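You operate a simulated robot arm through the tools that you are given. There is no shell and no other tool.

Carry out the task below with a simulated two-armed robot. There is one attempt and no reset: what you move stays moved.

TASK
Open the red drawer, put the white box from the inside of the red drawer in the steel pan, then shut the drawer. Then put the beaker from the top of the wash bench in the inside of the basin. Then put the filter labelled "fine" from the upper shelf of the wash bench on the top of the wash bench. Then push the liners drawer shut. Then take the silver basket and leave it in the inside of the finished tray. Then take the orange logger and leave it in the steel tray. Do these in the order given. Set down upright: beaker, filter, orange logger.

The check looks at the end state, three seconds after you hand in, the way a careful person would. Anything else that was tipped, shoved, dropped, spilled or broken makes it a failure.

THE ROBOT
Two 7-joint arms with two-finger parallel grippers on one trunk, on a base that moves. Base frame: it is fixed to the floor where the robot stands at the start and does not move with it; the origin is under the middle of the robot, x ahead of it, y to its left, z up. Readings come in mm, degrees, newtons and seconds.
The left shoulder is at the start at [89, 182, 991], the right one opposite. With the tool pointing down near the work surface each hand reaches from about 300 to 760 mm from the robot's upright axis, wherever it stands, measured 20 degrees to its own side. Places, roughly: beaker [-8500, 0, 750]; filter [-8500, 250, 1250]; inside of the basin (20x21 cm) [-8180, 820, 800]; inside of the finished tray (22x28 cm) [3740, 1900, 860]; liners drawer [400, 2500, 700]; orange logger [2000, 1000, 750]; red drawer [2600, -1200, 700]; silver basket (7x7x6 cm) [800, 2200, 800]; steel pan (27x32x7 cm) [300, 2100, 800]; steel tray (40x24x9 cm) [2300, -1200, 800]; top of the wash bench [-8200, 600, 800]; white box [2500, -1250, 750]. Payload 3.91 kg a hand.
The TCP of each hand is the grasp point between the finger pads, 30 mm short of the fingertips. In the tool frame z runs along the fingers and y along their closing line. The gripper opens to 110 mm. The fingers are 20 mm wide and 10 mm thick; the gripper's body (48 by 112 mm) begins 55 mm behind the TCP.
Orientation is that of the tool frame in the base frame, as [roll, pitch, yaw] about the fixed x, y, z axes, in that order (R = Rz(yaw) Ry(pitch) Rx(roll)). With the fingers straight down and closing along the base's y, the tool's x points along the base's -x, its y along +y and its z along -z.

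THE INTERFACE
- The arms move only by the tool step_arm. It takes "left_plan", "right_plan" or both (then of equal length, played together; a hand with none holds still); each is a list of rows, each a list of 7 numbers: the shift along the tool's x, y, z in units of 400 mm (1.0 is 400 mm), then the turn, a rotation vector about the tool's x, y, z in units of 180 degrees (1.0 is 180 degrees), then the gripper command, from -1 (shut) to 1 (fully open), values between in proportion. In form: [[tx, ty, tz, ax, ay, az, grip], ...]. A call has 1 to 20 rows; each row is the pose to reach, as a shift and turn from the pose commanded when the call began, along the tool's axes at that moment. A call with a number of a shift or a turn outside -1 to 1 is refused whole. Each row takes 0.2 s and may step no farther than 50 mm and 8.6 degrees from the row before; otherwise, or with a gripper value out of range, the whole call is refused. A pose out of reach is approached as far as the arm can. The call stops where the force on the tool passes 40 N (or 10 N more than at its start, if that is more) or the arm is blocked; 0.2 s more then pass. Each finger travels about 72 mm/s and halts on what it meets, pressing with about 21 N; the grip force reading is that of the motor and also rises with nothing between the fingers. The clock runs only during rows and for 0.2 s after the last one: add rows that repeat a pose to give the fingers time. The reply holds the time, the measured pose of the TCP, the force on the tool along the base axes, the opening and the grip force, in the units named above and with some noise, with the torque about the TCP (base axes, N m) and any sound that the robot's microphone picked up.
- Cameras (640 x 400 px; columns grow to the right, rows downward): "scene" is now at [244.4, 0, 1169.2]; the picture's right is [-0.01, -1.00, 0.00], its down [-0.60, 0.00, -0.80] and it looks along [0.80, -0.01, -0.60] (base axes); focal length 252 px, centre (320, 200). "left" rides on the left gripper at [72, -17, -103] in its tool frame; the picture's right is [0.23, 0.97, 0.00], its down [-0.76, 0.18, -0.62] and it looks along [-0.61, 0.14, 0.78] (tool axes); focal length 222 px, centre (320, 200). "right" rides on the right gripper at [73, 17, -103] in its tool frame; the picture's right is [-0.23, 0.97, 0.00], its down [-0.76, -0.18, -0.62] and it looks along [-0.61, -0.14, 0.78] (tool axes); focal length 222 px, centre (320, 200). There is no depth. A picture from a camera that has moved, and an enlarged one, comes with that camera's place and axes in the base frame and with its lens.
- snapshot(camera): a new picture of that camera. The clock stands still meanwhile.
- raise_lower(by): moves the trunk up (or, below 0, down) by that many mm; the arms and the scene camera ride with it, the base frame stays. It gives what a move gives, with no picture.
- drive_base(legs): drives the robot by 1 to 6 legs, each [ahead, left, turn to the left] in mm, mm and degrees, along the robot's own axes; the way and the turn of a leg run together, so that a leg with both is an arc; at most 1500 mm and 180 degrees a leg. The arms and the cameras ride along, it lands a little off, and it stops where it bumps. It gives what a move gives.
- head_to(pan, tilt): turns the head with the scene camera to pan (to the left, within 80 degrees either way) and tilt (down, from -29 to 69), counted from straight ahead of the robot (the tilt from the chest, where the trunk bows). It gives what a move gives.
- inspect(camera, box): a new picture of the part [left, top, right, bottom] of that camera's present view, enlarged. The clock stands still meanwhile.
- hand_in(): hands the job in; it is judged then, once.

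Nothing tells you exact positions but the pictures and the camera data. Unless the task says otherwise, let go and move clear before handing in.

The tools are called after "Call:" by a JSON object that holds its "fn" and its "kwargs". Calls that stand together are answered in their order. step_arm: Moves the arms, as the interface text tells. Its arguments: {"type":"object","properties":{"left_plan":{"type":"array"},"right_plan":{"type":"array"}},"required":[]} The other tools are called the same way: raise_lower (by) moves the trunk up or down; drive_base (legs) drives the base; head_to (pan, tilt) turns the head that bears the scene camera; snapshot (camera) takes a picture; inspect (camera, box) takes an enlarged picture of a part of a camera's view; hand_in () hands the job in.

At the start:

```text
t: 0.0
left_eef_pos: [561.4, 206.7, 895.2]
left_orientation: [-180.0, 0.0, 180.0]
left_contact_force: [-0.1, -0.9, 0.2]
left_wrist_torque: [0.04, -0.04, -0.02]
left_grip_width: 110.2
left_grip_force: 0.0
right_eef_pos: [568.5, -181.8, 866.3]
right_orientation: [180.0, 0.0, -179.9]
right_contact_force: [-0.3, 0.7, -0.2]
right_wrist_torque: [-0.02, -0.04, -0.01]
right_grip_width: 109.8
right_grip_force: 0.1
trunk travel left (down, up): [-250.0, 264.0]
robot x, y, heading: [-1.0, -1.3, 0.1]
head pan, tilt (commanded): [-0.5, 37.0]
```

scene: 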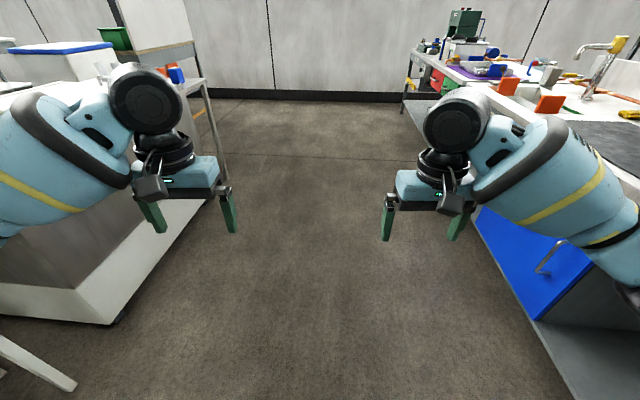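
right: 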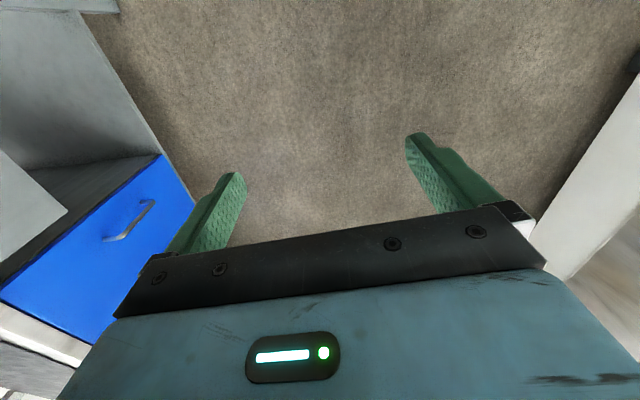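
left: 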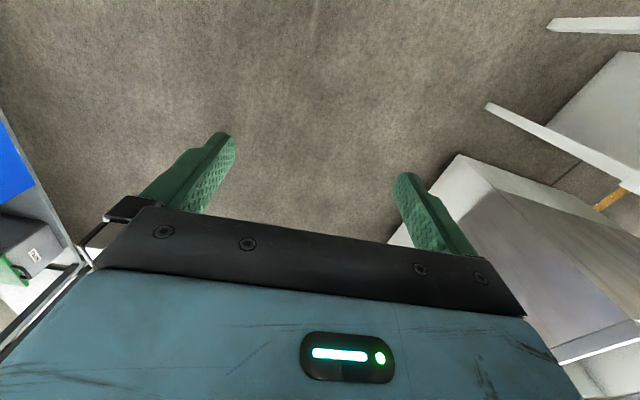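

I see an aisle with benches to the left and right; the red drawer should be ahead on the right bench. I'll look around with the head first to place things.

Call:
{"fn": "head_to", "kwargs": {"pan": -40, "tilt": 15}}

```text
t: 1.1
left_eef_pos: [561.9, 205.9, 895.3]
left_orientation: [-180.0, 0.0, -180.0]
left_contact_force: [-0.2, 0.5, 0.0]
left_wrist_torque: [-0.01, -0.02, -0.01]
left_grip_width: 110.2
left_grip_force: 0.1
right_eef_pos: [567.1, -181.4, 865.6]
right_orientation: [-180.0, 0.1, 180.0]
right_contact_force: [0.4, 0.0, 0.9]
right_wrist_torque: [0.02, 0.04, 0.01]
right_grip_width: 110.0
right_grip_force: 0.0
trunk travel left (down, up): [-250.0, 264.0]
robot x, y, heading: [-2.8, -0.5, -0.0]
head pan, tilt (commanded): [-40.0, 15.0]
```

The head is turned right; I take a picture to find the red drawer and the right bench.

Call:
{"fn": "snapshot", "kwargs": {"camera": "scene"}}

```text
taken
camera scene: at [229.1, -59.3, 1204.2], right [-0.64, -0.77, 0.0], down [-0.2, 0.17, -0.97], along [0.74, -0.62, -0.26], focal length 252 px, centre (320, 200)
```

scene: 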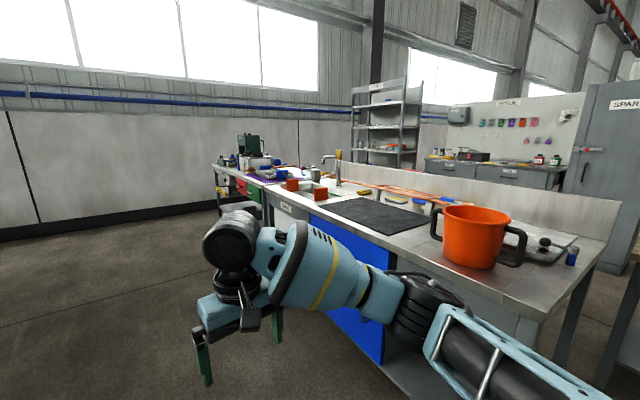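

The right bench runs along with a red drawer at its far end. I'll look in the other directions too.

Call:
{"fn": "inspect", "kwargs": {"camera": "scene", "box": [200, 120, 360, 220]}}

Call:
{"fn": "head_to", "kwargs": {"pan": 40, "tilt": 15}}

```text
4.00 times, centred on (280, 170) of scene
camera zoom: at [229.1, -59.3, 1204.2], right [-0.64, -0.77, 0.0], down [-0.2, 0.17, -0.97], along [0.74, -0.62, -0.26], focal length 1006 px, centre (480, 320)
```

zoom: 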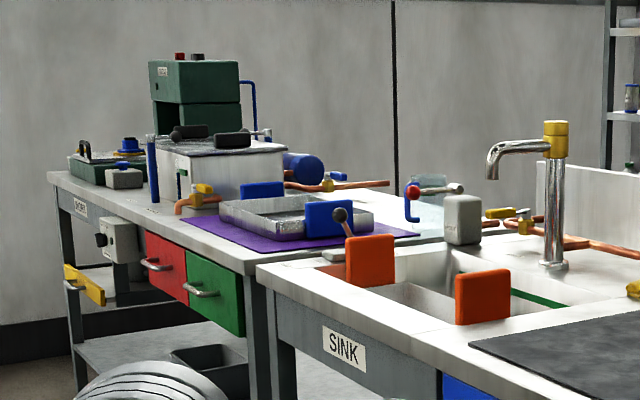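

```text
t: 2.6
left_eef_pos: [562.6, 205.3, 896.5]
left_orientation: [180.0, -0.1, -180.0]
left_contact_force: [-0.7, 0.0, 0.0]
left_wrist_torque: [0.0, 0.03, 0.01]
left_grip_width: 109.8
left_grip_force: 0.1
right_eef_pos: [568.0, -181.6, 865.8]
right_orientation: [179.9, 0.0, -180.0]
right_contact_force: [0.6, -0.6, 0.1]
right_wrist_torque: [-0.05, 0.03, 0.01]
right_grip_width: 109.9
right_grip_force: 0.1
trunk travel left (down, up): [-250.0, 264.0]
robot x, y, heading: [-2.0, -0.9, 0.0]
head pan, tilt (commanded): [40.0, 15.0]
```

The red drawer sits left of a green drawer, below the steel tray with blue handles on a purple mat. Now the left side.

Call:
{"fn": "snapshot", "kwargs": {"camera": "scene"}}

Call:
{"fn": "head_to", "kwargs": {"pan": 78, "tilt": 15}}

Call:
{"fn": "snapshot", "kwargs": {"camera": "scene"}}

```text
taken
camera scene: at [229.1, 60.7, 1204.2], right [0.64, -0.77, 0.0], down [-0.2, -0.17, -0.97], along [0.74, 0.62, -0.26], focal length 252 px, centre (320, 200)
```

scene: 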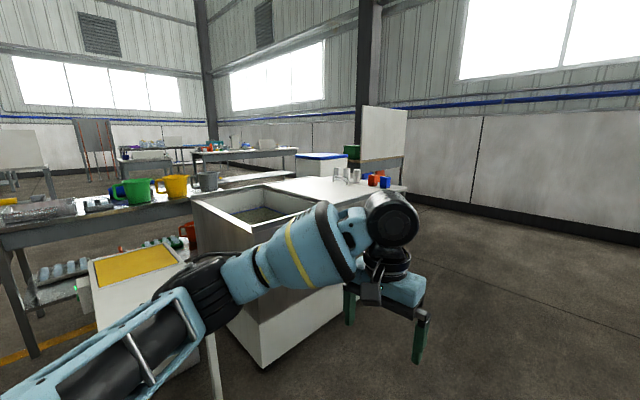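

```text
t: 3.6
left_eef_pos: [561.4, 205.7, 895.6]
left_orientation: [-180.0, 0.0, 180.0]
left_contact_force: [0.6, -0.1, 0.1]
left_wrist_torque: [0.0, 0.03, 0.0]
left_grip_width: 110.2
left_grip_force: 0.0
right_eef_pos: [567.1, -179.8, 864.8]
right_orientation: [-179.9, -0.1, -180.0]
right_contact_force: [-0.4, -0.6, -0.3]
right_wrist_torque: [0.0, 0.01, 0.0]
right_grip_width: 109.8
right_grip_force: 0.0
trunk travel left (down, up): [-250.0, 264.0]
robot x, y, heading: [0.4, -4.1, -0.4]
head pan, tilt (commanded): [78.0, 15.0]
```

```text
taken
camera scene: at [177.0, 92.0, 1204.2], right [0.98, -0.21, 0.0], down [-0.05, -0.25, -0.97], along [0.2, 0.94, -0.26], focal length 252 px, centre (320, 200)
```

scene: 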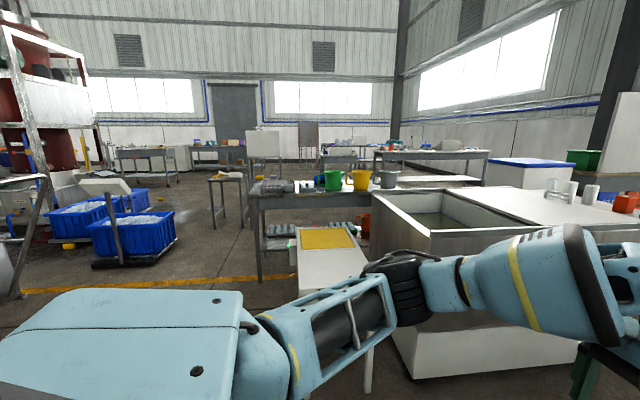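

The aisle is clear between about y=-1000 and y=+800, and the red drawer handle appears near [2560, -985, 700]. I'll drive ahead and look at it more closely.

Call:
{"fn": "drive_base", "kwargs": {"legs": [[1500, 0, 0], [500, 0, 0]]}}

Call:
{"fn": "head_to", "kwargs": {"pan": -60, "tilt": 25}}

Call:
{"fn": "snapshot", "kwargs": {"camera": "scene"}}

```text
t: 13.6
left_eef_pos: [2553.4, 218.7, 895.1]
left_orientation: [-180.0, 0.0, -179.6]
left_contact_force: [-0.6, -1.2, -1.5]
left_wrist_torque: [0.0, -0.02, -0.01]
left_grip_width: 110.1
left_grip_force: 0.1
right_eef_pos: [2563.3, -165.9, 866.0]
right_orientation: [180.0, 0.1, -179.6]
right_contact_force: [0.4, -0.4, -0.3]
right_wrist_torque: [0.01, 0.0, 0.02]
right_grip_width: 110.1
right_grip_force: 0.0
trunk travel left (down, up): [-250.0, 264.0]
robot x, y, heading: [1993.8, 9.3, 0.4]
head pan, tilt (commanded): [78.0, 15.0]
```

```text
t: 15.8
left_eef_pos: [2554.1, 219.6, 894.8]
left_orientation: [180.0, 0.0, -179.5]
left_contact_force: [-0.9, 0.5, 0.2]
left_wrist_torque: [0.03, 0.01, -0.02]
left_grip_width: 109.9
left_grip_force: 0.1
right_eef_pos: [2564.0, -165.6, 864.5]
right_orientation: [179.9, 0.0, -179.5]
right_contact_force: [0.1, -0.3, -0.8]
right_wrist_torque: [-0.01, -0.01, 0.0]
right_grip_width: 110.1
right_grip_force: 0.1
trunk travel left (down, up): [-250.0, 264.0]
robot x, y, heading: [1995.7, 14.5, 0.6]
head pan, tilt (commanded): [-60.0, 25.0]
```

```text
taken
camera scene: at [2198.1, -67.2, 1188.0], right [-0.86, -0.51, 0.0], down [-0.21, 0.36, -0.91], along [0.46, -0.78, -0.42], focal length 252 px, centre (320, 200)
```

scene: 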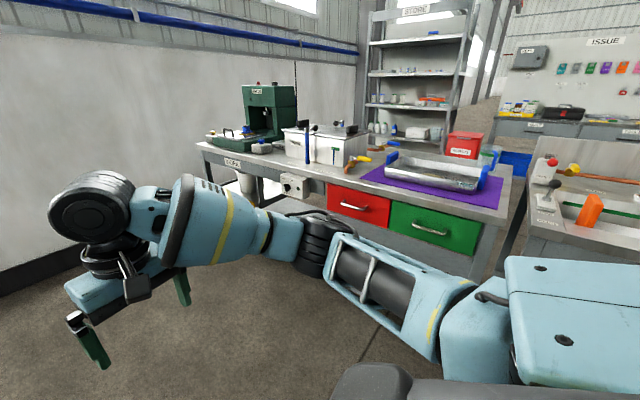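

The red drawer's handle is near [2580, -990, 700]; the steel tray is above it on the mat. I'll drive on and turn to face the bench.

Call:
{"fn": "drive_base", "kwargs": {"legs": [[690, 0, 0], [0, 0, -90]]}}

Call:
{"fn": "head_to", "kwargs": {"pan": 0, "tilt": 35}}

Call:
{"fn": "snapshot", "kwargs": {"camera": "scene"}}

```text
t: 23.4
left_eef_pos: [2888.2, -548.0, 896.0]
left_orientation: [-180.0, 0.0, 89.7]
left_contact_force: [1.0, 0.6, 0.1]
left_wrist_torque: [0.02, 0.02, 0.0]
left_grip_width: 109.8
left_grip_force: 0.1
right_eef_pos: [2501.7, -552.4, 865.0]
right_orientation: [180.0, 0.1, 89.8]
right_contact_force: [-0.8, 0.3, 0.2]
right_wrist_torque: [0.05, 0.0, -0.02]
right_grip_width: 110.0
right_grip_force: 0.1
trunk travel left (down, up): [-250.0, 264.0]
robot x, y, heading: [2683.6, 16.0, -90.4]
head pan, tilt (commanded): [-60.0, 25.0]
```

```text
t: 24.7
left_eef_pos: [2887.9, -546.4, 895.1]
left_orientation: [179.9, 0.1, 89.7]
left_contact_force: [-0.1, 0.4, -0.9]
left_wrist_torque: [-0.02, -0.02, 0.0]
left_grip_width: 110.1
left_grip_force: 0.1
right_eef_pos: [2501.4, -552.4, 864.7]
right_orientation: [180.0, 0.1, 89.8]
right_contact_force: [0.1, -0.5, -0.1]
right_wrist_torque: [-0.01, -0.03, 0.03]
right_grip_width: 110.1
right_grip_force: 0.1
trunk travel left (down, up): [-250.0, 264.0]
robot x, y, heading: [2682.9, 14.5, -90.5]
head pan, tilt (commanded): [0.0, 35.0]
```

```text
taken
camera scene: at [2681.8, -231.1, 1172.2], right [-1.0, 0.01, 0.0], down [0.0, 0.57, -0.82], along [0.0, -0.82, -0.57], focal length 252 px, centre (320, 200)
```

scene: 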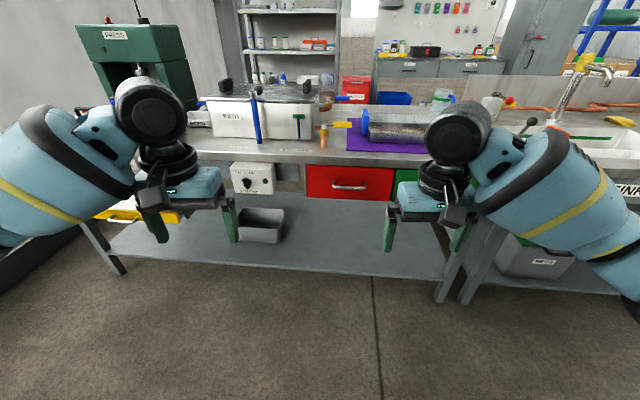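

The red drawer face spans about x 2420–2735, z 635–777, handle bar near [2576, -990, 709]. I'll tip the right hand forward to horizontal so it can take the bar.

Call:
{"fn": "step_arm", "kwargs": {"right_plan": [[-0.02, 0, 0.02, 0, -0.0455, 0, 1], [-0.04, 0, 0.04, 0, -0.091, 0, 1], [-0.06, 0, 0.06, 0, -0.1364, 0, 1], [-0.08, 0, 0.08, 0, -0.1818, 0, 1], [-0.1, 0, 0.1, 0, -0.2273, 0, 1], [-0.12, 0, 0.12, 0, -0.2727, 0, 1], [-0.14, 0, 0.14, 0, -0.3182, 0, 1], [-0.16, 0, 0.16, 0, -0.3636, 0, 1], [-0.18, 0, 0.18, 0, -0.4091, 0, 1], [-0.2, 0, 0.2, 0, -0.4545, 0, 1], [-0.22, 0, 0.22, 0, -0.5, 0, 1], [-0.25, 0, 0.25, 0, -0.5, 0, 1]]}}

```text
t: 27.3
left_eef_pos: [2887.3, -548.3, 895.0]
left_orientation: [-179.9, -0.1, 89.9]
left_contact_force: [-0.2, 0.7, 0.1]
left_wrist_torque: [0.0, -0.01, -0.01]
left_grip_width: 110.1
left_grip_force: 0.1
right_eef_pos: [2500.5, -650.6, 764.5]
right_orientation: [-27.9, 89.8, -118.0]
right_contact_force: [-0.4, -0.1, -0.2]
right_wrist_torque: [0.0, 0.0, -0.02]
right_grip_width: 109.9
right_grip_force: 0.1
trunk travel left (down, up): [-250.0, 264.0]
robot x, y, heading: [2683.0, 14.9, -90.1]
head pan, tilt (commanded): [0.0, 35.0]
```

The right hand is now horizontal and pointing at the bench. I'll roll it a quarter turn so the fingers close vertically.

Call:
{"fn": "step_arm", "kwargs": {"right_plan": [[0, 0, 0, 0, 0, 0.0455, 1], [0, 0, 0, 0, 0, 0.091, 1], [0, 0, 0, 0, 0, 0.1364, 1], [0, 0, 0, 0, 0, 0.1818, 1], [0, 0, 0, 0, 0, 0.2273, 1], [0, 0, 0, 0, 0, 0.2727, 1], [0, 0, 0, 0, 0, 0.3182, 1], [0, 0, 0, 0, 0, 0.3636, 1], [0, 0, 0, 0, 0, 0.4091, 1], [0, 0, 0, 0, 0, 0.4545, 1], [0, 0, 0, 0, 0, 0.5, 1]]}}

Call:
{"fn": "snapshot", "kwargs": {"camera": "scene"}}

Call:
{"fn": "snapshot", "kwargs": {"camera": "right"}}

```text
t: 29.9
left_eef_pos: [2888.3, -546.8, 894.5]
left_orientation: [180.0, 0.0, 89.7]
left_contact_force: [-0.2, -0.9, 0.1]
left_wrist_torque: [-0.03, 0.01, -0.02]
left_grip_width: 110.2
left_grip_force: 0.0
right_eef_pos: [2465.0, -652.3, 758.2]
right_orientation: [90.1, 6.0, -1.3]
right_contact_force: [-0.9, 0.9, 0.0]
right_wrist_torque: [-0.02, -0.04, 0.0]
right_grip_width: 109.7
right_grip_force: 0.0
trunk travel left (down, up): [-250.0, 264.0]
robot x, y, heading: [2682.7, 18.5, -90.4]
head pan, tilt (commanded): [0.0, 35.0]
stopped in row 11 (right hand): the arm was blocked; the commanded pose is now the measured one
```

```text
taken
camera scene: at [2681.8, -231.1, 1172.2], right [-1.0, 0.0, 0.0], down [0.0, 0.57, -0.82], along [0.0, -0.82, -0.57], focal length 252 px, centre (320, 200)
```

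scene: 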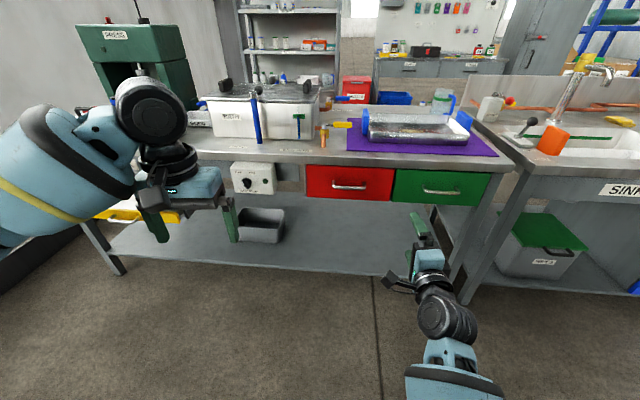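

```text
taken
camera right: at [2540.1, -550.6, 768.4], right [-0.12, 0.0, 0.99], down [-0.76, 0.64, -0.1], along [-0.64, -0.77, -0.08], focal length 222 px, centre (320, 200)
```

right: 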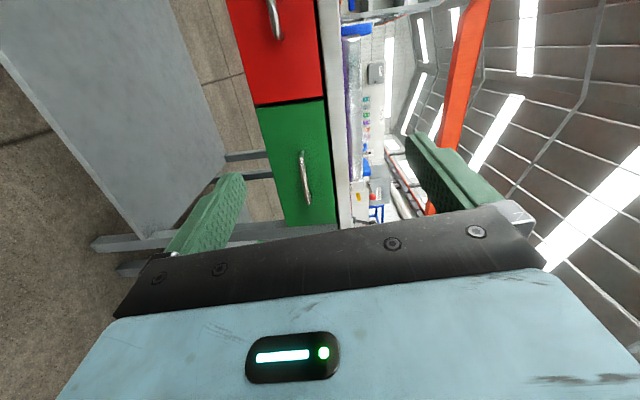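

Triangulating with both cameras puts the red handle's centre near [2578, -987, 700] and the bench seems turned about 4° from the base axes. I'll turn to match and move nearer.

Call:
{"fn": "drive_base", "kwargs": {"legs": [[0, 0, -4], [170, 150, 0]]}}

Call:
{"fn": "snapshot", "kwargs": {"camera": "scene"}}

Call:
{"fn": "snapshot", "kwargs": {"camera": "right"}}

```text
t: 32.4
left_eef_pos: [2981.0, -744.3, 895.7]
left_orientation: [-180.0, 0.1, 85.5]
left_contact_force: [-0.1, 0.1, 0.1]
left_wrist_torque: [0.01, 0.04, 0.0]
left_grip_width: 109.8
left_grip_force: 0.1
right_eef_pos: [2550.0, -815.5, 757.7]
right_orientation: [90.0, 6.1, -5.7]
right_contact_force: [0.0, 0.4, -0.2]
right_wrist_torque: [-0.01, -0.01, -0.03]
right_grip_width: 109.9
right_grip_force: 0.1
trunk travel left (down, up): [-250.0, 264.0]
robot x, y, heading: [2820.5, -167.1, -94.5]
head pan, tilt (commanded): [0.0, 35.0]
```

```text
taken
camera scene: at [2799.3, -412.9, 1172.1], right [-1.0, 0.08, 0.0], down [0.05, 0.57, -0.82], along [-0.07, -0.82, -0.57], focal length 252 px, centre (320, 200)
```

scene: 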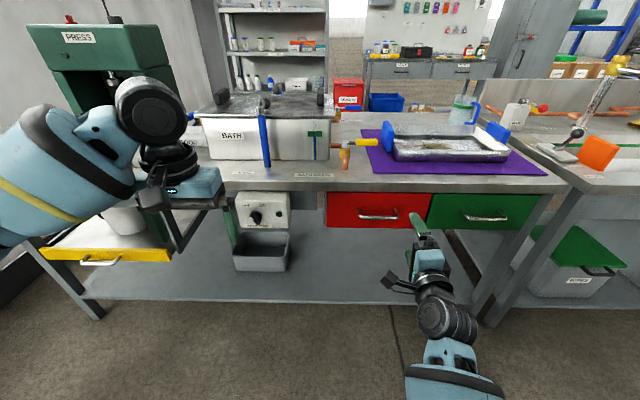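

```text
taken
camera right: at [2633.9, -720.3, 768.0], right [-0.12, 0.01, 0.99], down [-0.71, 0.7, -0.1], along [-0.69, -0.72, -0.08], focal length 222 px, centre (320, 200)
```

right: 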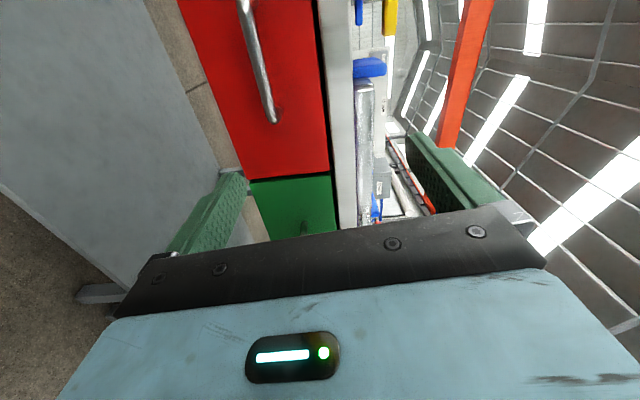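

The handle bar runs from about [2629, -993, 701] to [2521, -984, 701]. I bring the right hand in line with its middle, short of it.

Call:
{"fn": "step_arm", "kwargs": {"right_plan": [[0.03, -0.0325, 0.063, 0, 0, 0, 0.4], [0.06, -0.065, 0.126, 0, 0, 0, 0.4], [0.09, -0.0975, 0.189, 0, 0, 0, 0.4], [0.12, -0.13, 0.252, 0, 0, 0, 0.4], [0.12, -0.13, 0.252, 0, 0, 0, 0.4]]}}

Call:
{"fn": "snapshot", "kwargs": {"camera": "scene"}}

Call:
{"fn": "snapshot", "kwargs": {"camera": "right"}}

```text
t: 33.5
left_eef_pos: [2980.6, -743.5, 894.5]
left_orientation: [-180.0, 0.0, 85.4]
left_contact_force: [0.8, -0.7, 0.3]
left_wrist_torque: [-0.01, -0.01, -0.01]
left_grip_width: 110.0
left_grip_force: 0.2
right_eef_pos: [2581.4, -921.6, 701.6]
right_orientation: [90.1, 6.0, -5.7]
right_contact_force: [-0.5, 0.1, -0.6]
right_wrist_torque: [-0.01, 0.02, -0.03]
right_grip_width: 77.2
right_grip_force: 0.1
trunk travel left (down, up): [-250.0, 264.0]
robot x, y, heading: [2818.9, -168.0, -94.5]
head pan, tilt (commanded): [0.0, 35.0]
```

```text
taken
camera scene: at [2799.1, -412.4, 1172.3], right [-1.0, 0.08, 0.0], down [0.05, 0.57, -0.82], along [-0.07, -0.82, -0.57], focal length 252 px, centre (320, 200)
```

scene: 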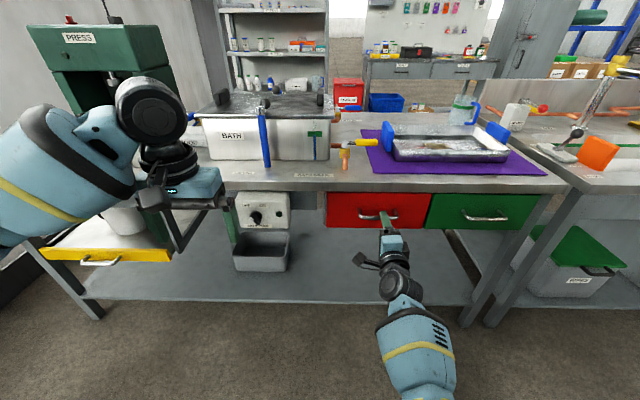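

```text
taken
camera right: at [2665.3, -825.0, 711.4], right [-0.12, 0.01, 0.99], down [-0.71, 0.7, -0.1], along [-0.69, -0.72, -0.08], focal length 222 px, centre (320, 200)
```

right: 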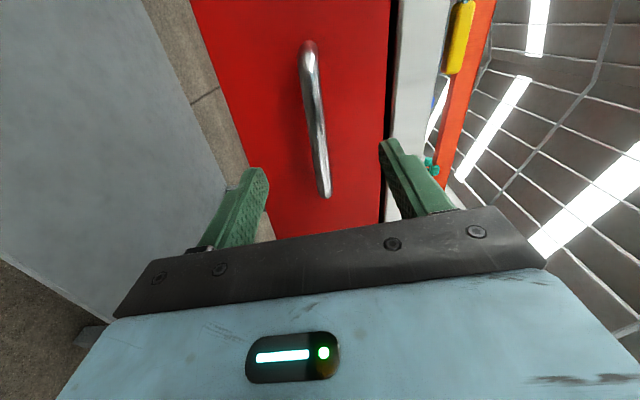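

The bar lies between the fingers ahead. I advance to it.

Call:
{"fn": "step_arm", "kwargs": {"right_plan": [[0, 0, 0.05, 0, 0, 0, 0.4], [0, 0, 0.1, 0, 0, 0, 0.4], [0, 0, 0.145, 0, 0, 0, 0.4], [0, 0, 0.145, 0, 0, 0, 0.4]]}}

Call:
{"fn": "snapshot", "kwargs": {"camera": "right"}}

```text
t: 34.5
left_eef_pos: [2979.9, -743.7, 894.7]
left_orientation: [-180.0, 0.1, 85.4]
left_contact_force: [-0.1, 0.7, 0.7]
left_wrist_torque: [-0.04, -0.01, 0.02]
left_grip_width: 109.9
left_grip_force: 0.0
right_eef_pos: [2575.6, -977.2, 701.6]
right_orientation: [90.1, 6.1, -5.9]
right_contact_force: [-0.4, 0.7, 0.1]
right_wrist_torque: [0.0, -0.02, 0.01]
right_grip_width: 77.2
right_grip_force: 0.0
trunk travel left (down, up): [-250.0, 264.0]
robot x, y, heading: [2819.0, -166.4, -94.6]
head pan, tilt (commanded): [0.0, 35.0]
```

```text
taken
camera right: at [2659.0, -882.2, 711.9], right [-0.12, 0.01, 0.99], down [-0.71, 0.7, -0.1], along [-0.69, -0.72, -0.08], focal length 222 px, centre (320, 200)
```

right: 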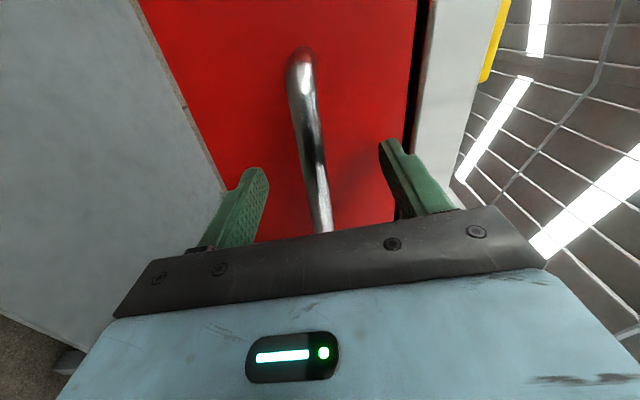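

The bar is between the fingers with no contact. I close the gripper on it.

Call:
{"fn": "step_arm", "kwargs": {"right_plan": [[0, 0, 0, 0, 0, 0, -1], [0, 0, 0, 0, 0, 0, -1], [0, 0, 0, 0, 0, 0, -1], [0, 0, 0, 0, 0, 0, -1], [0, 0, 0, 0, 0, 0, -1]]}}

Call:
{"fn": "snapshot", "kwargs": {"camera": "right"}}

```text
t: 35.8
left_eef_pos: [2979.7, -743.9, 895.0]
left_orientation: [180.0, 0.0, 85.4]
left_contact_force: [0.2, 0.2, -0.3]
left_wrist_torque: [0.02, -0.01, -0.04]
left_grip_width: 110.2
left_grip_force: 0.2
right_eef_pos: [2575.3, -978.5, 699.8]
right_orientation: [90.2, 5.8, -5.8]
right_contact_force: [0.6, 1.0, -4.6]
right_wrist_torque: [-0.06, -1.09, -0.18]
right_grip_width: 15.4
right_grip_force: 44.5
trunk travel left (down, up): [-250.0, 264.0]
robot x, y, heading: [2824.0, -166.4, -94.6]
head pan, tilt (commanded): [0.0, 35.0]
```

```text
taken
camera right: at [2659.0, -882.1, 710.9], right [-0.13, 0.01, 0.99], down [-0.71, 0.7, -0.1], along [-0.69, -0.72, -0.08], focal length 222 px, centre (320, 200)
```

right: 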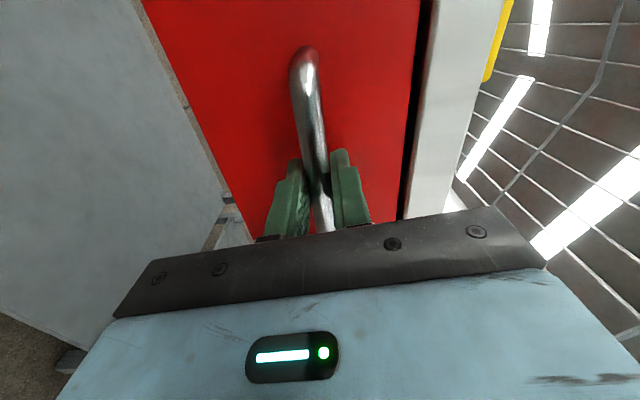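

The bar is gripped (15 mm wide). I pull the drawer out along the bench's normal.

Call:
{"fn": "step_arm", "kwargs": {"right_plan": [[-0.001, 0, -0.03, 0, 0, 0, -1], [-0.002, 0, -0.07, 0, 0, 0, -1], [-0.003, 0, -0.12, 0, 0, 0, -1], [-0.0036, 0, -0.17, 0, 0, 0, -1], [-0.0047, 0, -0.22, 0, 0, 0, -1], [-0.0058, 0, -0.27, 0, 0, 0, -1], [-0.0068, 0, -0.32, 0, 0, 0, -1], [-0.0079, 0, -0.37, 0, 0, 0, -1], [-0.009, 0, -0.42, 0, 0, 0, -1], [-0.01, 0, -0.47, 0, 0, 0, -1], [-0.011, 0, -0.52, 0, 0, 0, -1]]}}

Call:
{"fn": "snapshot", "kwargs": {"camera": "scene"}}

```text
t: 37.3
left_eef_pos: [2983.5, -742.1, 896.1]
left_orientation: [-180.0, 0.1, 85.5]
left_contact_force: [-0.1, 0.5, -0.5]
left_wrist_torque: [-0.01, 0.04, -0.01]
left_grip_width: 109.8
left_grip_force: 0.1
right_eef_pos: [2584.4, -860.2, 700.2]
right_orientation: [90.6, 6.7, -4.8]
right_contact_force: [10.4, 0.5, -4.5]
right_wrist_torque: [-0.01, -1.01, -0.58]
right_grip_width: 16.0
right_grip_force: 45.0
trunk travel left (down, up): [-250.0, 264.0]
robot x, y, heading: [2823.2, -166.8, -94.5]
head pan, tilt (commanded): [0.0, 35.0]
stopped in row 7 (right hand): the force on the tool passed its limit at 49 N (the readings are from after the stop); the commanded pose is now the measured one
```

```text
taken
camera scene: at [2800.5, -412.0, 1172.5], right [-1.0, 0.08, 0.0], down [0.04, 0.57, -0.82], along [-0.06, -0.82, -0.57], focal length 252 px, centre (320, 200)
```

scene: 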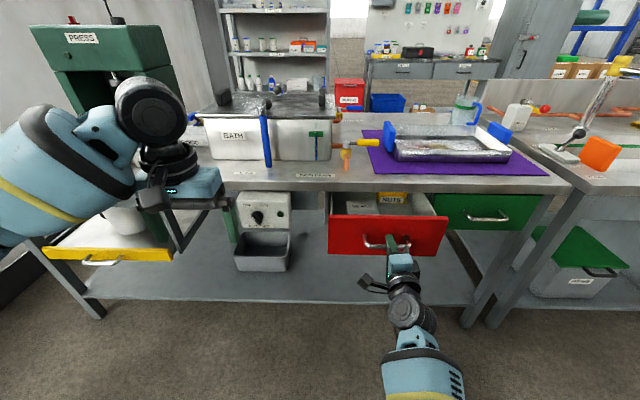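

The drawer is out about 118 mm, stopped by a force spike. I keep pulling more gently.

Call:
{"fn": "step_arm", "kwargs": {"right_plan": [[0, 0, -0.02, 0, 0, 0, -1], [0, 0, -0.04, 0, 0, 0, -1], [0, 0, -0.06, 0, 0, 0, -1], [0, 0, -0.08, 0, 0, 0, -1], [0, 0, -0.1, 0, 0, 0, -1], [0, 0, -0.12, 0, 0, 0, -1], [0, 0, -0.14, 0, 0, 0, -1], [0, 0, -0.16, 0, 0, 0, -1], [0, 0, -0.18, 0, 0, 0, -1], [0, 0, -0.2, 0, 0, 0, -1]]}}

Call:
{"fn": "snapshot", "kwargs": {"camera": "scene"}}

```text
t: 37.8
left_eef_pos: [2986.0, -742.9, 895.3]
left_orientation: [-180.0, -0.1, 85.7]
left_contact_force: [0.3, 0.3, -0.2]
left_wrist_torque: [0.0, -0.01, 0.03]
left_grip_width: 109.8
left_grip_force: 0.0
right_eef_pos: [2583.2, -854.3, 700.3]
right_orientation: [91.0, 7.2, -4.3]
right_contact_force: [8.9, 0.3, -5.7]
right_wrist_torque: [-0.13, -1.05, 0.39]
right_grip_width: 16.2
right_grip_force: 44.7
trunk travel left (down, up): [-250.0, 264.0]
robot x, y, heading: [2820.6, -166.1, -94.1]
head pan, tilt (commanded): [0.0, 35.0]
stopped in row 2 (right hand): the force on the tool passed its limit at 48 N (the readings are from after the stop); the commanded pose is now the measured one
```

```text
taken
camera scene: at [2801.8, -412.4, 1172.4], right [-1.0, 0.07, 0.0], down [0.04, 0.57, -0.82], along [-0.06, -0.82, -0.57], focal length 252 px, centre (320, 200)
```

scene: 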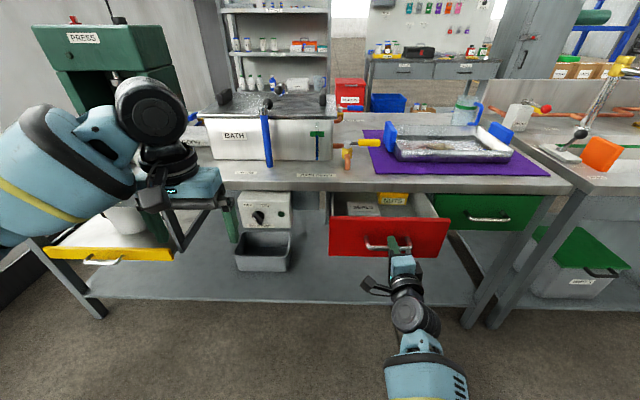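

It moved just a few mm more; I zoom in to see whether the drawer is at its stop or jammed.

Call:
{"fn": "inspect", "kwargs": {"camera": "scene", "box": [310, 160, 470, 290]}}

```text
3.08 times, centred on (390, 225) of scene
camera zoom: at [2801.8, -412.4, 1172.4], right [-1.0, 0.07, 0.0], down [0.04, 0.57, -0.82], along [-0.06, -0.82, -0.57], focal length 774 px, centre (105, 123)
```

zoom: 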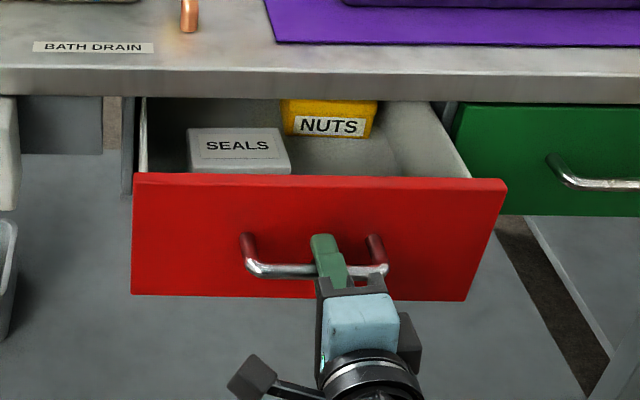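

The white box ("SEALS") is in the drawer, partly out. There is a side force on the hand, so I relax it and try a small further pull.

Call:
{"fn": "step_arm", "kwargs": {"right_plan": [[0.008, 0, 0, 0, 0, 0, -1], [0.015, 0, 0, 0, 0, 0, -1], [0.015, 0, -0.01, 0, 0, 0, -1], [0.015, 0, -0.02, 0, 0, 0, -1], [0.015, 0, -0.03, 0, 0, 0, -1], [0.015, 0, -0.04, 0, 0, 0, -1], [0.015, 0, -0.05, 0, 0, 0, -1]]}}

```text
t: 38.8
left_eef_pos: [2987.2, -742.6, 895.6]
left_orientation: [-179.9, 0.1, 86.0]
left_contact_force: [-0.1, 0.6, 0.0]
left_wrist_torque: [-0.02, -0.05, 0.02]
left_grip_width: 110.0
left_grip_force: 0.0
right_eef_pos: [2583.3, -852.3, 700.4]
right_orientation: [91.1, 8.2, -4.2]
right_contact_force: [10.6, -1.0, -8.1]
right_wrist_torque: [-0.11, -1.09, 0.06]
right_grip_width: 16.2
right_grip_force: 45.0
trunk travel left (down, up): [-250.0, 264.0]
robot x, y, heading: [2820.3, -167.4, -94.1]
head pan, tilt (commanded): [0.0, 35.0]
stopped in row 4 (right hand): the force on the tool passed its limit at 41 N (the readings are from after the stop); the commanded pose is now the measured one
```

The arm may be fighting its own joint limits, so I try pulling by rolling the base back a little instead.

Call:
{"fn": "drive_base", "kwargs": {"legs": [[-50, 0, 0]]}}

Call:
{"fn": "snapshot", "kwargs": {"camera": "scene"}}

```text
t: 39.8
left_eef_pos: [2992.5, -691.6, 894.0]
left_orientation: [-180.0, 0.0, 85.9]
left_contact_force: [-0.1, 0.1, 0.8]
left_wrist_torque: [-0.01, -0.02, -0.03]
left_grip_width: 110.0
left_grip_force: 0.0
right_eef_pos: [2588.1, -802.8, 700.1]
right_orientation: [91.2, 8.3, -4.2]
right_contact_force: [23.1, -2.8, -11.8]
right_wrist_torque: [-0.07, -1.05, 0.28]
right_grip_width: 16.4
right_grip_force: 45.3
trunk travel left (down, up): [-250.0, 264.0]
robot x, y, heading: [2826.2, -116.9, -94.2]
head pan, tilt (commanded): [0.0, 35.0]
```

```text
taken
camera scene: at [2807.9, -363.6, 1172.1], right [-1.0, 0.07, 0.0], down [0.04, 0.57, -0.82], along [-0.06, -0.82, -0.57], focal length 252 px, centre (320, 200)
```

scene: 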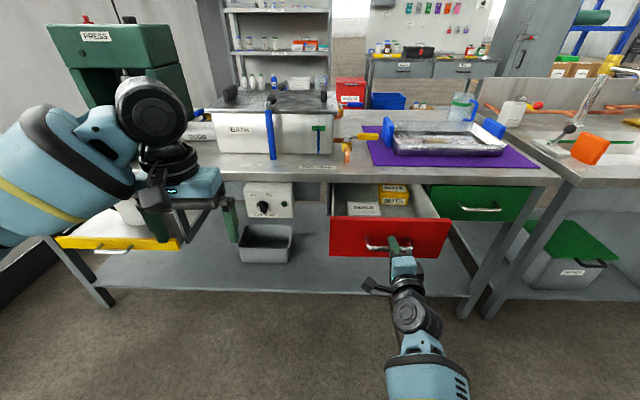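

The drawer follows the base: now about 176 mm out. I ease the side force a little, then pull a bit more.

Call:
{"fn": "step_arm", "kwargs": {"right_plan": [[0.01, 0, 0, 0, 0, 0, -1], [0.02, 0, 0, 0, 0, 0, -1], [0.02, 0, 0, 0, 0, 0, -1]]}}

```text
t: 40.5
left_eef_pos: [2991.3, -691.8, 895.5]
left_orientation: [180.0, 0.0, 85.9]
left_contact_force: [-0.4, -0.3, -0.8]
left_wrist_torque: [-0.01, -0.02, -0.03]
left_grip_width: 110.0
left_grip_force: 0.0
right_eef_pos: [2587.6, -803.2, 699.7]
right_orientation: [91.0, 9.1, -4.5]
right_contact_force: [1.1, -0.7, 7.1]
right_wrist_torque: [-0.19, -1.1, 1.14]
right_grip_width: 16.6
right_grip_force: 44.6
trunk travel left (down, up): [-250.0, 264.0]
robot x, y, heading: [2826.5, -116.8, -94.0]
head pan, tilt (commanded): [0.0, 35.0]
```

The side force is gone. I zoom in on the drawer to judge how far out the white box is.

Call:
{"fn": "inspect", "kwargs": {"camera": "scene", "box": [310, 160, 470, 290]}}

```text
3.08 times, centred on (390, 225) of scene
camera zoom: at [2806.4, -362.3, 1172.4], right [-1.0, 0.07, 0.0], down [0.04, 0.57, -0.82], along [-0.06, -0.82, -0.57], focal length 774 px, centre (105, 123)
```

zoom: 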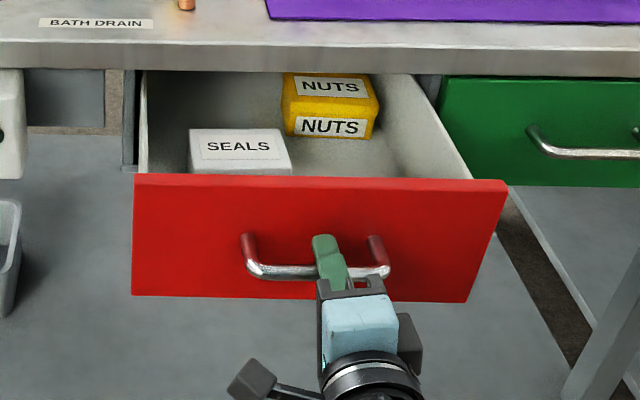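

The box is mostly clear of the bench edge, but I want more room for the wrist, so I pull another 50 mm with the base.

Call:
{"fn": "drive_base", "kwargs": {"legs": [[-50, 0, 0]]}}

Call:
{"fn": "inspect", "kwargs": {"camera": "scene", "box": [310, 160, 470, 290]}}

```text
t: 41.5
left_eef_pos: [2994.7, -641.7, 894.9]
left_orientation: [-180.0, 0.1, 85.8]
left_contact_force: [-0.4, 0.1, -0.2]
left_wrist_torque: [-0.03, -0.01, 0.02]
left_grip_width: 110.2
left_grip_force: 0.0
right_eef_pos: [2592.9, -754.8, 699.6]
right_orientation: [91.0, 9.2, -4.3]
right_contact_force: [9.7, -2.1, 6.8]
right_wrist_torque: [-0.18, -1.01, 0.4]
right_grip_width: 17.0
right_grip_force: 45.1
trunk travel left (down, up): [-250.0, 264.0]
robot x, y, heading: [2830.6, -70.3, -94.2]
head pan, tilt (commanded): [0.0, 35.0]
```

```text
3.08 times, centred on (390, 225) of scene
camera zoom: at [2811.0, -312.3, 1172.5], right [-1.0, 0.07, 0.0], down [0.04, 0.57, -0.82], along [-0.06, -0.82, -0.57], focal length 774 px, centre (105, 123)
```

zoom: 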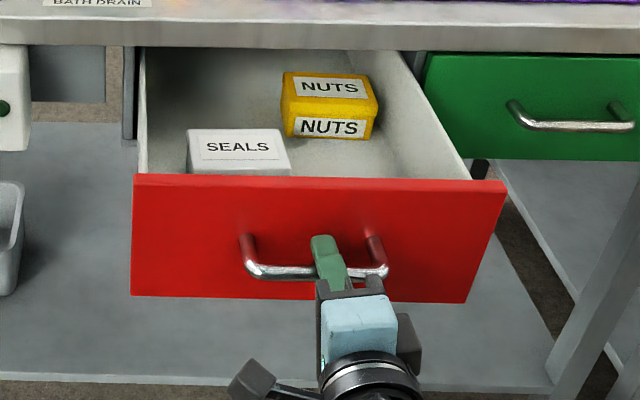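

The drawer is out about 224 mm. I open the fingers and back away from the handle with the base.

Call:
{"fn": "step_arm", "kwargs": {"right_plan": [[0, 0, 0, 0, 0, 0, 0.2], [0, 0, 0, 0, 0, 0, 0.2], [0, 0, 0, 0, 0, 0, 0.2], [0, 0, 0, 0, 0, 0, 0.2]]}}

Call:
{"fn": "snapshot", "kwargs": {"camera": "right"}}

```text
t: 42.5
left_eef_pos: [2994.6, -643.8, 896.6]
left_orientation: [-180.0, 0.0, 85.9]
left_contact_force: [-0.1, -0.4, -0.2]
left_wrist_torque: [0.02, -0.02, 0.0]
left_grip_width: 110.2
left_grip_force: 0.0
right_eef_pos: [2593.2, -754.8, 699.3]
right_orientation: [90.9, 9.3, -4.4]
right_contact_force: [0.4, 0.7, -1.0]
right_wrist_torque: [0.0, 0.01, -0.01]
right_grip_width: 66.1
right_grip_force: 0.1
trunk travel left (down, up): [-250.0, 264.0]
robot x, y, heading: [2832.5, -71.3, -94.2]
head pan, tilt (commanded): [0.0, 35.0]
```

```text
taken
camera right: at [2673.8, -657.7, 707.0], right [-0.07, -0.01, 1.0], down [-0.73, 0.68, -0.04], along [-0.68, -0.73, -0.06], focal length 222 px, centre (320, 200)
```

right: 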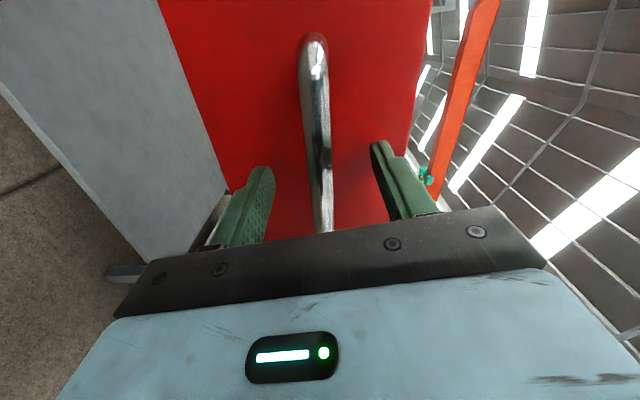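

The fingers are free of the bar. I back the base off by 200 mm so the hand clears the handle.

Call:
{"fn": "drive_base", "kwargs": {"legs": [[-200, 0, 0]]}}

```text
t: 44.1
left_eef_pos: [3009.3, -444.5, 895.5]
left_orientation: [-179.9, 0.0, 86.0]
left_contact_force: [0.2, 0.7, 0.2]
left_wrist_torque: [-0.02, 0.01, -0.02]
left_grip_width: 109.8
left_grip_force: 0.0
right_eef_pos: [2606.6, -556.9, 700.0]
right_orientation: [91.0, 9.4, -4.2]
right_contact_force: [0.5, 0.5, 0.5]
right_wrist_torque: [0.0, -0.01, 0.04]
right_grip_width: 66.0
right_grip_force: 0.1
trunk travel left (down, up): [-250.0, 264.0]
robot x, y, heading: [2844.0, 129.0, -93.9]
head pan, tilt (commanded): [0.0, 35.0]
```

Clear of the handle. I roll the hand back while raising it.

Call:
{"fn": "step_arm", "kwargs": {"right_plan": [[0, 0.04, 0, 0, 0, -0.0448, 1], [0, 0.08, 0, 0, 0, -0.0896, 1], [0, 0.12, 0, 0, 0, -0.1344, 1], [0, 0.16, 0, 0, 0, -0.1792, 1], [0, 0.2, 0, 0, 0, -0.224, 1], [0, 0.24, 0, 0, 0, -0.2688, 1], [0, 0.28, 0, 0, 0, -0.3136, 1], [0, 0.32, 0, 0, 0, -0.3584, 1], [0, 0.36, 0, 0, 0, -0.4032, 1], [0, 0.4, 0, 0, 0, -0.448, 1]]}}

```text
t: 46.3
left_eef_pos: [3008.3, -445.8, 894.9]
left_orientation: [180.0, 0.0, 86.0]
left_contact_force: [-0.6, 0.7, 0.1]
left_wrist_torque: [0.0, 0.0, -0.02]
left_grip_width: 110.1
left_grip_force: 0.0
right_eef_pos: [2631.9, -562.5, 856.7]
right_orientation: [-178.9, 88.9, 86.6]
right_contact_force: [1.0, -0.4, 0.0]
right_wrist_torque: [-0.02, -0.01, -0.02]
right_grip_width: 109.8
right_grip_force: 0.1
trunk travel left (down, up): [-250.0, 264.0]
robot x, y, heading: [2844.5, 130.1, -94.0]
head pan, tilt (commanded): [0.0, 35.0]
```

Now I pitch the hand back to pointing straight down.

Call:
{"fn": "step_arm", "kwargs": {"right_plan": [[-0.02, 0, 0, 0, 0.0449, 0, 1], [-0.04, 0, 0, 0, 0.0898, 0, 1], [-0.06, 0, 0, 0, 0.1347, 0, 1], [-0.08, 0, 0, 0, 0.1796, 0, 1], [-0.1, 0, 0, 0, 0.2245, 0, 1], [-0.12, 0, 0, 0, 0.2694, 0, 1], [-0.14, 0, 0, 0, 0.3143, 0, 1], [-0.16, 0, 0, 0, 0.3592, 0, 1], [-0.18, 0, 0, 0, 0.4041, 0, 1], [-0.2, 0, 0, 0, 0.449, 0, 1], [-0.2, 0, 0, 0, 0.494, 0, 1]]}}

Call:
{"fn": "drive_base", "kwargs": {"legs": [[300, 0, 0]]}}

Call:
{"fn": "snapshot", "kwargs": {"camera": "scene"}}

Call:
{"fn": "snapshot", "kwargs": {"camera": "right"}}

```text
t: 48.7
left_eef_pos: [3009.1, -445.1, 895.9]
left_orientation: [180.0, 0.0, 85.9]
left_contact_force: [0.5, 0.0, 0.5]
left_wrist_torque: [-0.01, -0.04, 0.0]
left_grip_width: 110.1
left_grip_force: 0.0
right_eef_pos: [2630.7, -562.0, 937.8]
right_orientation: [179.9, 0.0, 85.5]
right_contact_force: [0.8, 0.2, -0.5]
right_wrist_torque: [0.0, 0.0, -0.01]
right_grip_width: 110.1
right_grip_force: 0.1
trunk travel left (down, up): [-250.0, 264.0]
robot x, y, heading: [2848.1, 130.6, -94.2]
head pan, tilt (commanded): [0.0, 35.0]
```

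```text
t: 50.7
left_eef_pos: [2983.8, -752.1, 894.7]
left_orientation: [-180.0, 0.0, 85.6]
left_contact_force: [0.3, 0.8, 0.2]
left_wrist_torque: [0.02, 0.0, -0.02]
left_grip_width: 109.8
left_grip_force: 0.1
right_eef_pos: [2605.4, -866.2, 938.0]
right_orientation: [179.9, -0.1, 85.2]
right_contact_force: [0.3, 0.5, 0.8]
right_wrist_torque: [0.01, 0.0, 0.01]
right_grip_width: 109.9
right_grip_force: 0.0
trunk travel left (down, up): [-250.0, 264.0]
robot x, y, heading: [2822.4, -174.5, -94.2]
head pan, tilt (commanded): [0.0, 35.0]
```

```text
taken
camera scene: at [2800.6, -421.1, 1172.1], right [-1.0, 0.08, 0.0], down [0.04, 0.57, -0.82], along [-0.06, -0.82, -0.57], focal length 252 px, centre (320, 200)
```

scene: 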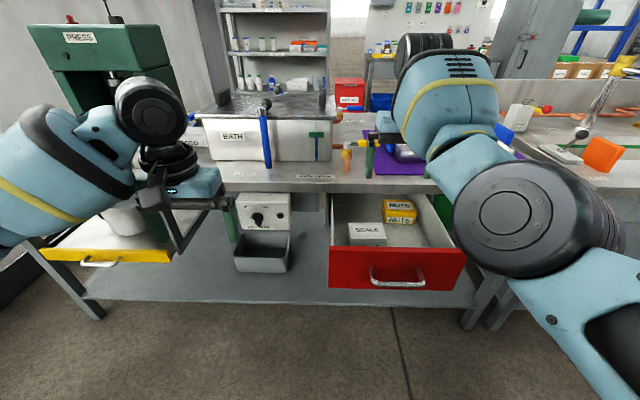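

```text
taken
camera right: at [2628.2, -796.2, 1040.8], right [0.95, -0.31, 0.0], down [-0.24, -0.74, 0.62], along [-0.19, -0.59, -0.78], focal length 222 px, centre (320, 200)
```

right: 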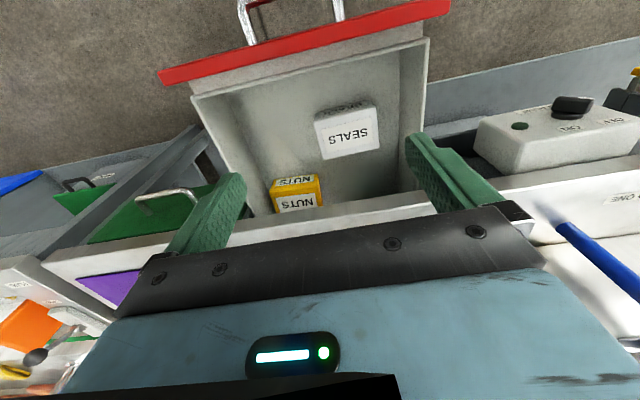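

The hand is above the drawer, pointing down. I zoom the wrist view onto the box to fix its position.

Call:
{"fn": "inspect", "kwargs": {"camera": "right", "box": [240, 60, 440, 220]}}

Call:
{"fn": "inspect", "kwargs": {"camera": "scene", "box": [310, 170, 480, 300]}}

```text
2.50 times, centred on (340, 140) of right
camera zoom: at [2628.2, -796.2, 1040.8], right [0.95, -0.31, 0.0], down [-0.24, -0.74, 0.62], along [-0.19, -0.59, -0.78], focal length 555 px, centre (270, 350)
```

zoom: 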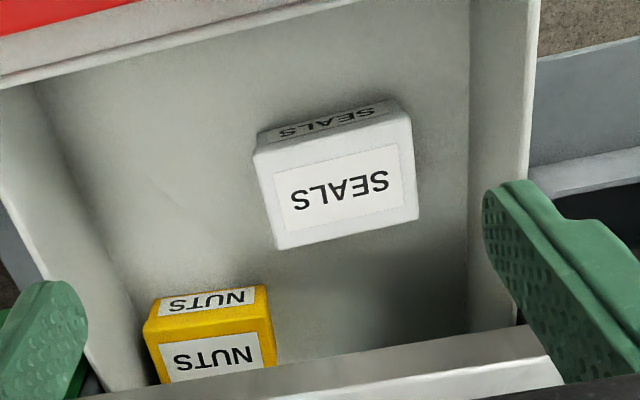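

```text
3.08 times, centred on (395, 235) of scene
camera zoom: at [2800.6, -421.1, 1172.1], right [-1.0, 0.08, 0.0], down [0.04, 0.57, -0.82], along [-0.06, -0.82, -0.57], focal length 774 px, centre (89, 92)
```

zoom: 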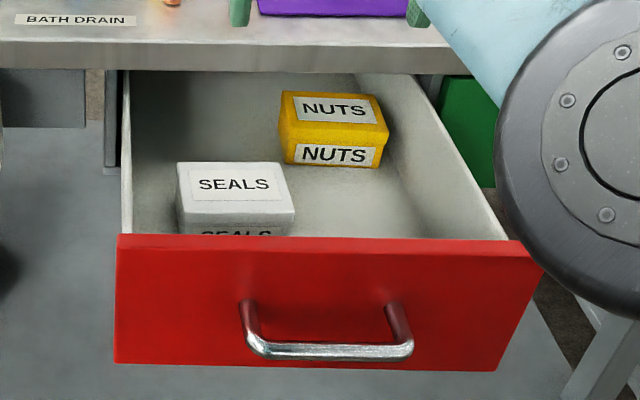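

I place the white box's top at about z=695, centre [2629, -944], roughly 99 x 69 mm, 43 mm high, aligned with the drawer. I'll turn the hand a quarter so the fingers close front-to-back, and first draw the drawer out a bit more by its front panel.

Call:
{"fn": "step_arm", "kwargs": {"right_plan": [[0, 0, 0, 0, 0, -0.0455, 1], [0, 0, 0, 0, 0, -0.091, 1], [0, 0, 0, 0, 0, -0.1364, 1], [0, 0, 0, 0, 0, -0.1818, 1], [0, 0, 0, 0, 0, -0.2273, 1], [0, 0, 0, 0, 0, -0.2727, 1], [0, 0, 0, 0, 0, -0.3182, 1], [0, 0, 0, 0, 0, -0.3636, 1], [0, 0, 0, 0, 0, -0.4091, 1], [0, 0, 0, 0, 0, -0.4545, 1], [0, 0, 0, 0, 0, -0.5, 1]]}}

Call:
{"fn": "snapshot", "kwargs": {"camera": "right"}}

```text
t: 53.1
left_eef_pos: [2984.5, -750.2, 895.1]
left_orientation: [-179.9, 0.0, 85.6]
left_contact_force: [0.2, 0.4, -0.7]
left_wrist_torque: [-0.01, 0.01, 0.0]
left_grip_width: 109.8
left_grip_force: 0.0
right_eef_pos: [2606.0, -865.7, 937.6]
right_orientation: [-179.9, 0.1, 175.4]
right_contact_force: [0.1, 0.5, 0.2]
right_wrist_torque: [0.0, 0.0, 0.0]
right_grip_width: 110.2
right_grip_force: 0.0
trunk travel left (down, up): [-250.0, 264.0]
robot x, y, heading: [2818.5, -174.6, -94.6]
head pan, tilt (commanded): [0.0, 35.0]
```

```text
taken
camera right: at [2534.4, -843.5, 1041.7], right [0.3, 0.95, 0.0], down [0.74, -0.24, 0.62], along [0.59, -0.19, -0.78], focal length 222 px, centre (320, 200)
```

right: 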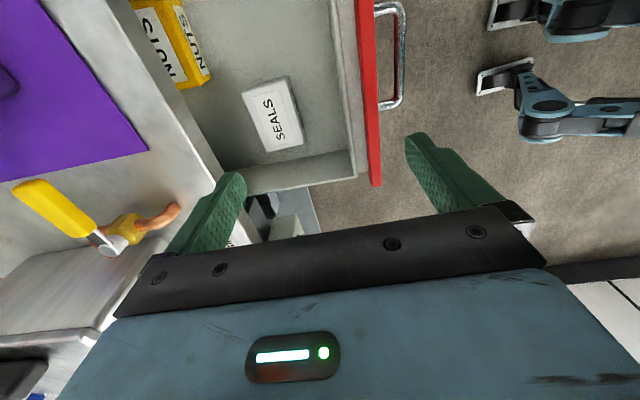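

The hand turned fully, now closing front-to-back. I move over the drawer's front panel (near y=-822) and go down astride it.

Call:
{"fn": "step_arm", "kwargs": {"right_plan": [[0, 0.055, 0.05, 0, 0, 0, 1], [0, 0.11, 0.1, 0, 0, 0, 1], [0, 0.11, 0.2, 0, 0, 0, 1], [0, 0.11, 0.3, 0, 0, 0, 1], [0, 0.11, 0.37, 0, 0, 0, 1], [0, 0.11, 0.42, 0, 0, 0, 1], [0, 0.11, 0.42, 0, 0, 0, 1]]}}

Call:
{"fn": "snapshot", "kwargs": {"camera": "right"}}

```text
t: 54.7
left_eef_pos: [2982.7, -750.3, 895.2]
left_orientation: [180.0, 0.0, 85.6]
left_contact_force: [-0.5, -0.6, 0.0]
left_wrist_torque: [-0.03, 0.01, -0.03]
left_grip_width: 109.9
left_grip_force: 0.1
right_eef_pos: [2605.3, -820.5, 766.6]
right_orientation: [-179.8, -0.2, 174.9]
right_contact_force: [0.5, 0.3, 0.3]
right_wrist_torque: [-0.01, -0.02, -0.04]
right_grip_width: 110.1
right_grip_force: 0.0
right hand out of reach, approached as far as the arm can: row 1, 2, 3, 4, 5
trunk travel left (down, up): [-250.0, 264.0]
robot x, y, heading: [2821.8, -175.8, -94.4]
head pan, tilt (commanded): [0.0, 35.0]
```

```text
taken
camera right: at [2535.2, -797.6, 871.7], right [0.31, 0.95, 0.0], down [0.74, -0.24, 0.62], along [0.59, -0.2, -0.78], focal length 222 px, centre (320, 200)
```

right: 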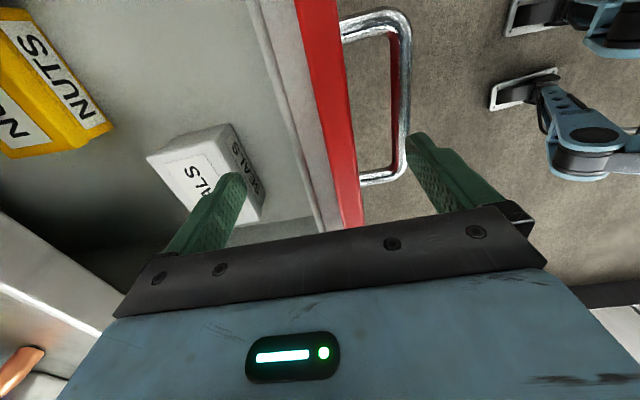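

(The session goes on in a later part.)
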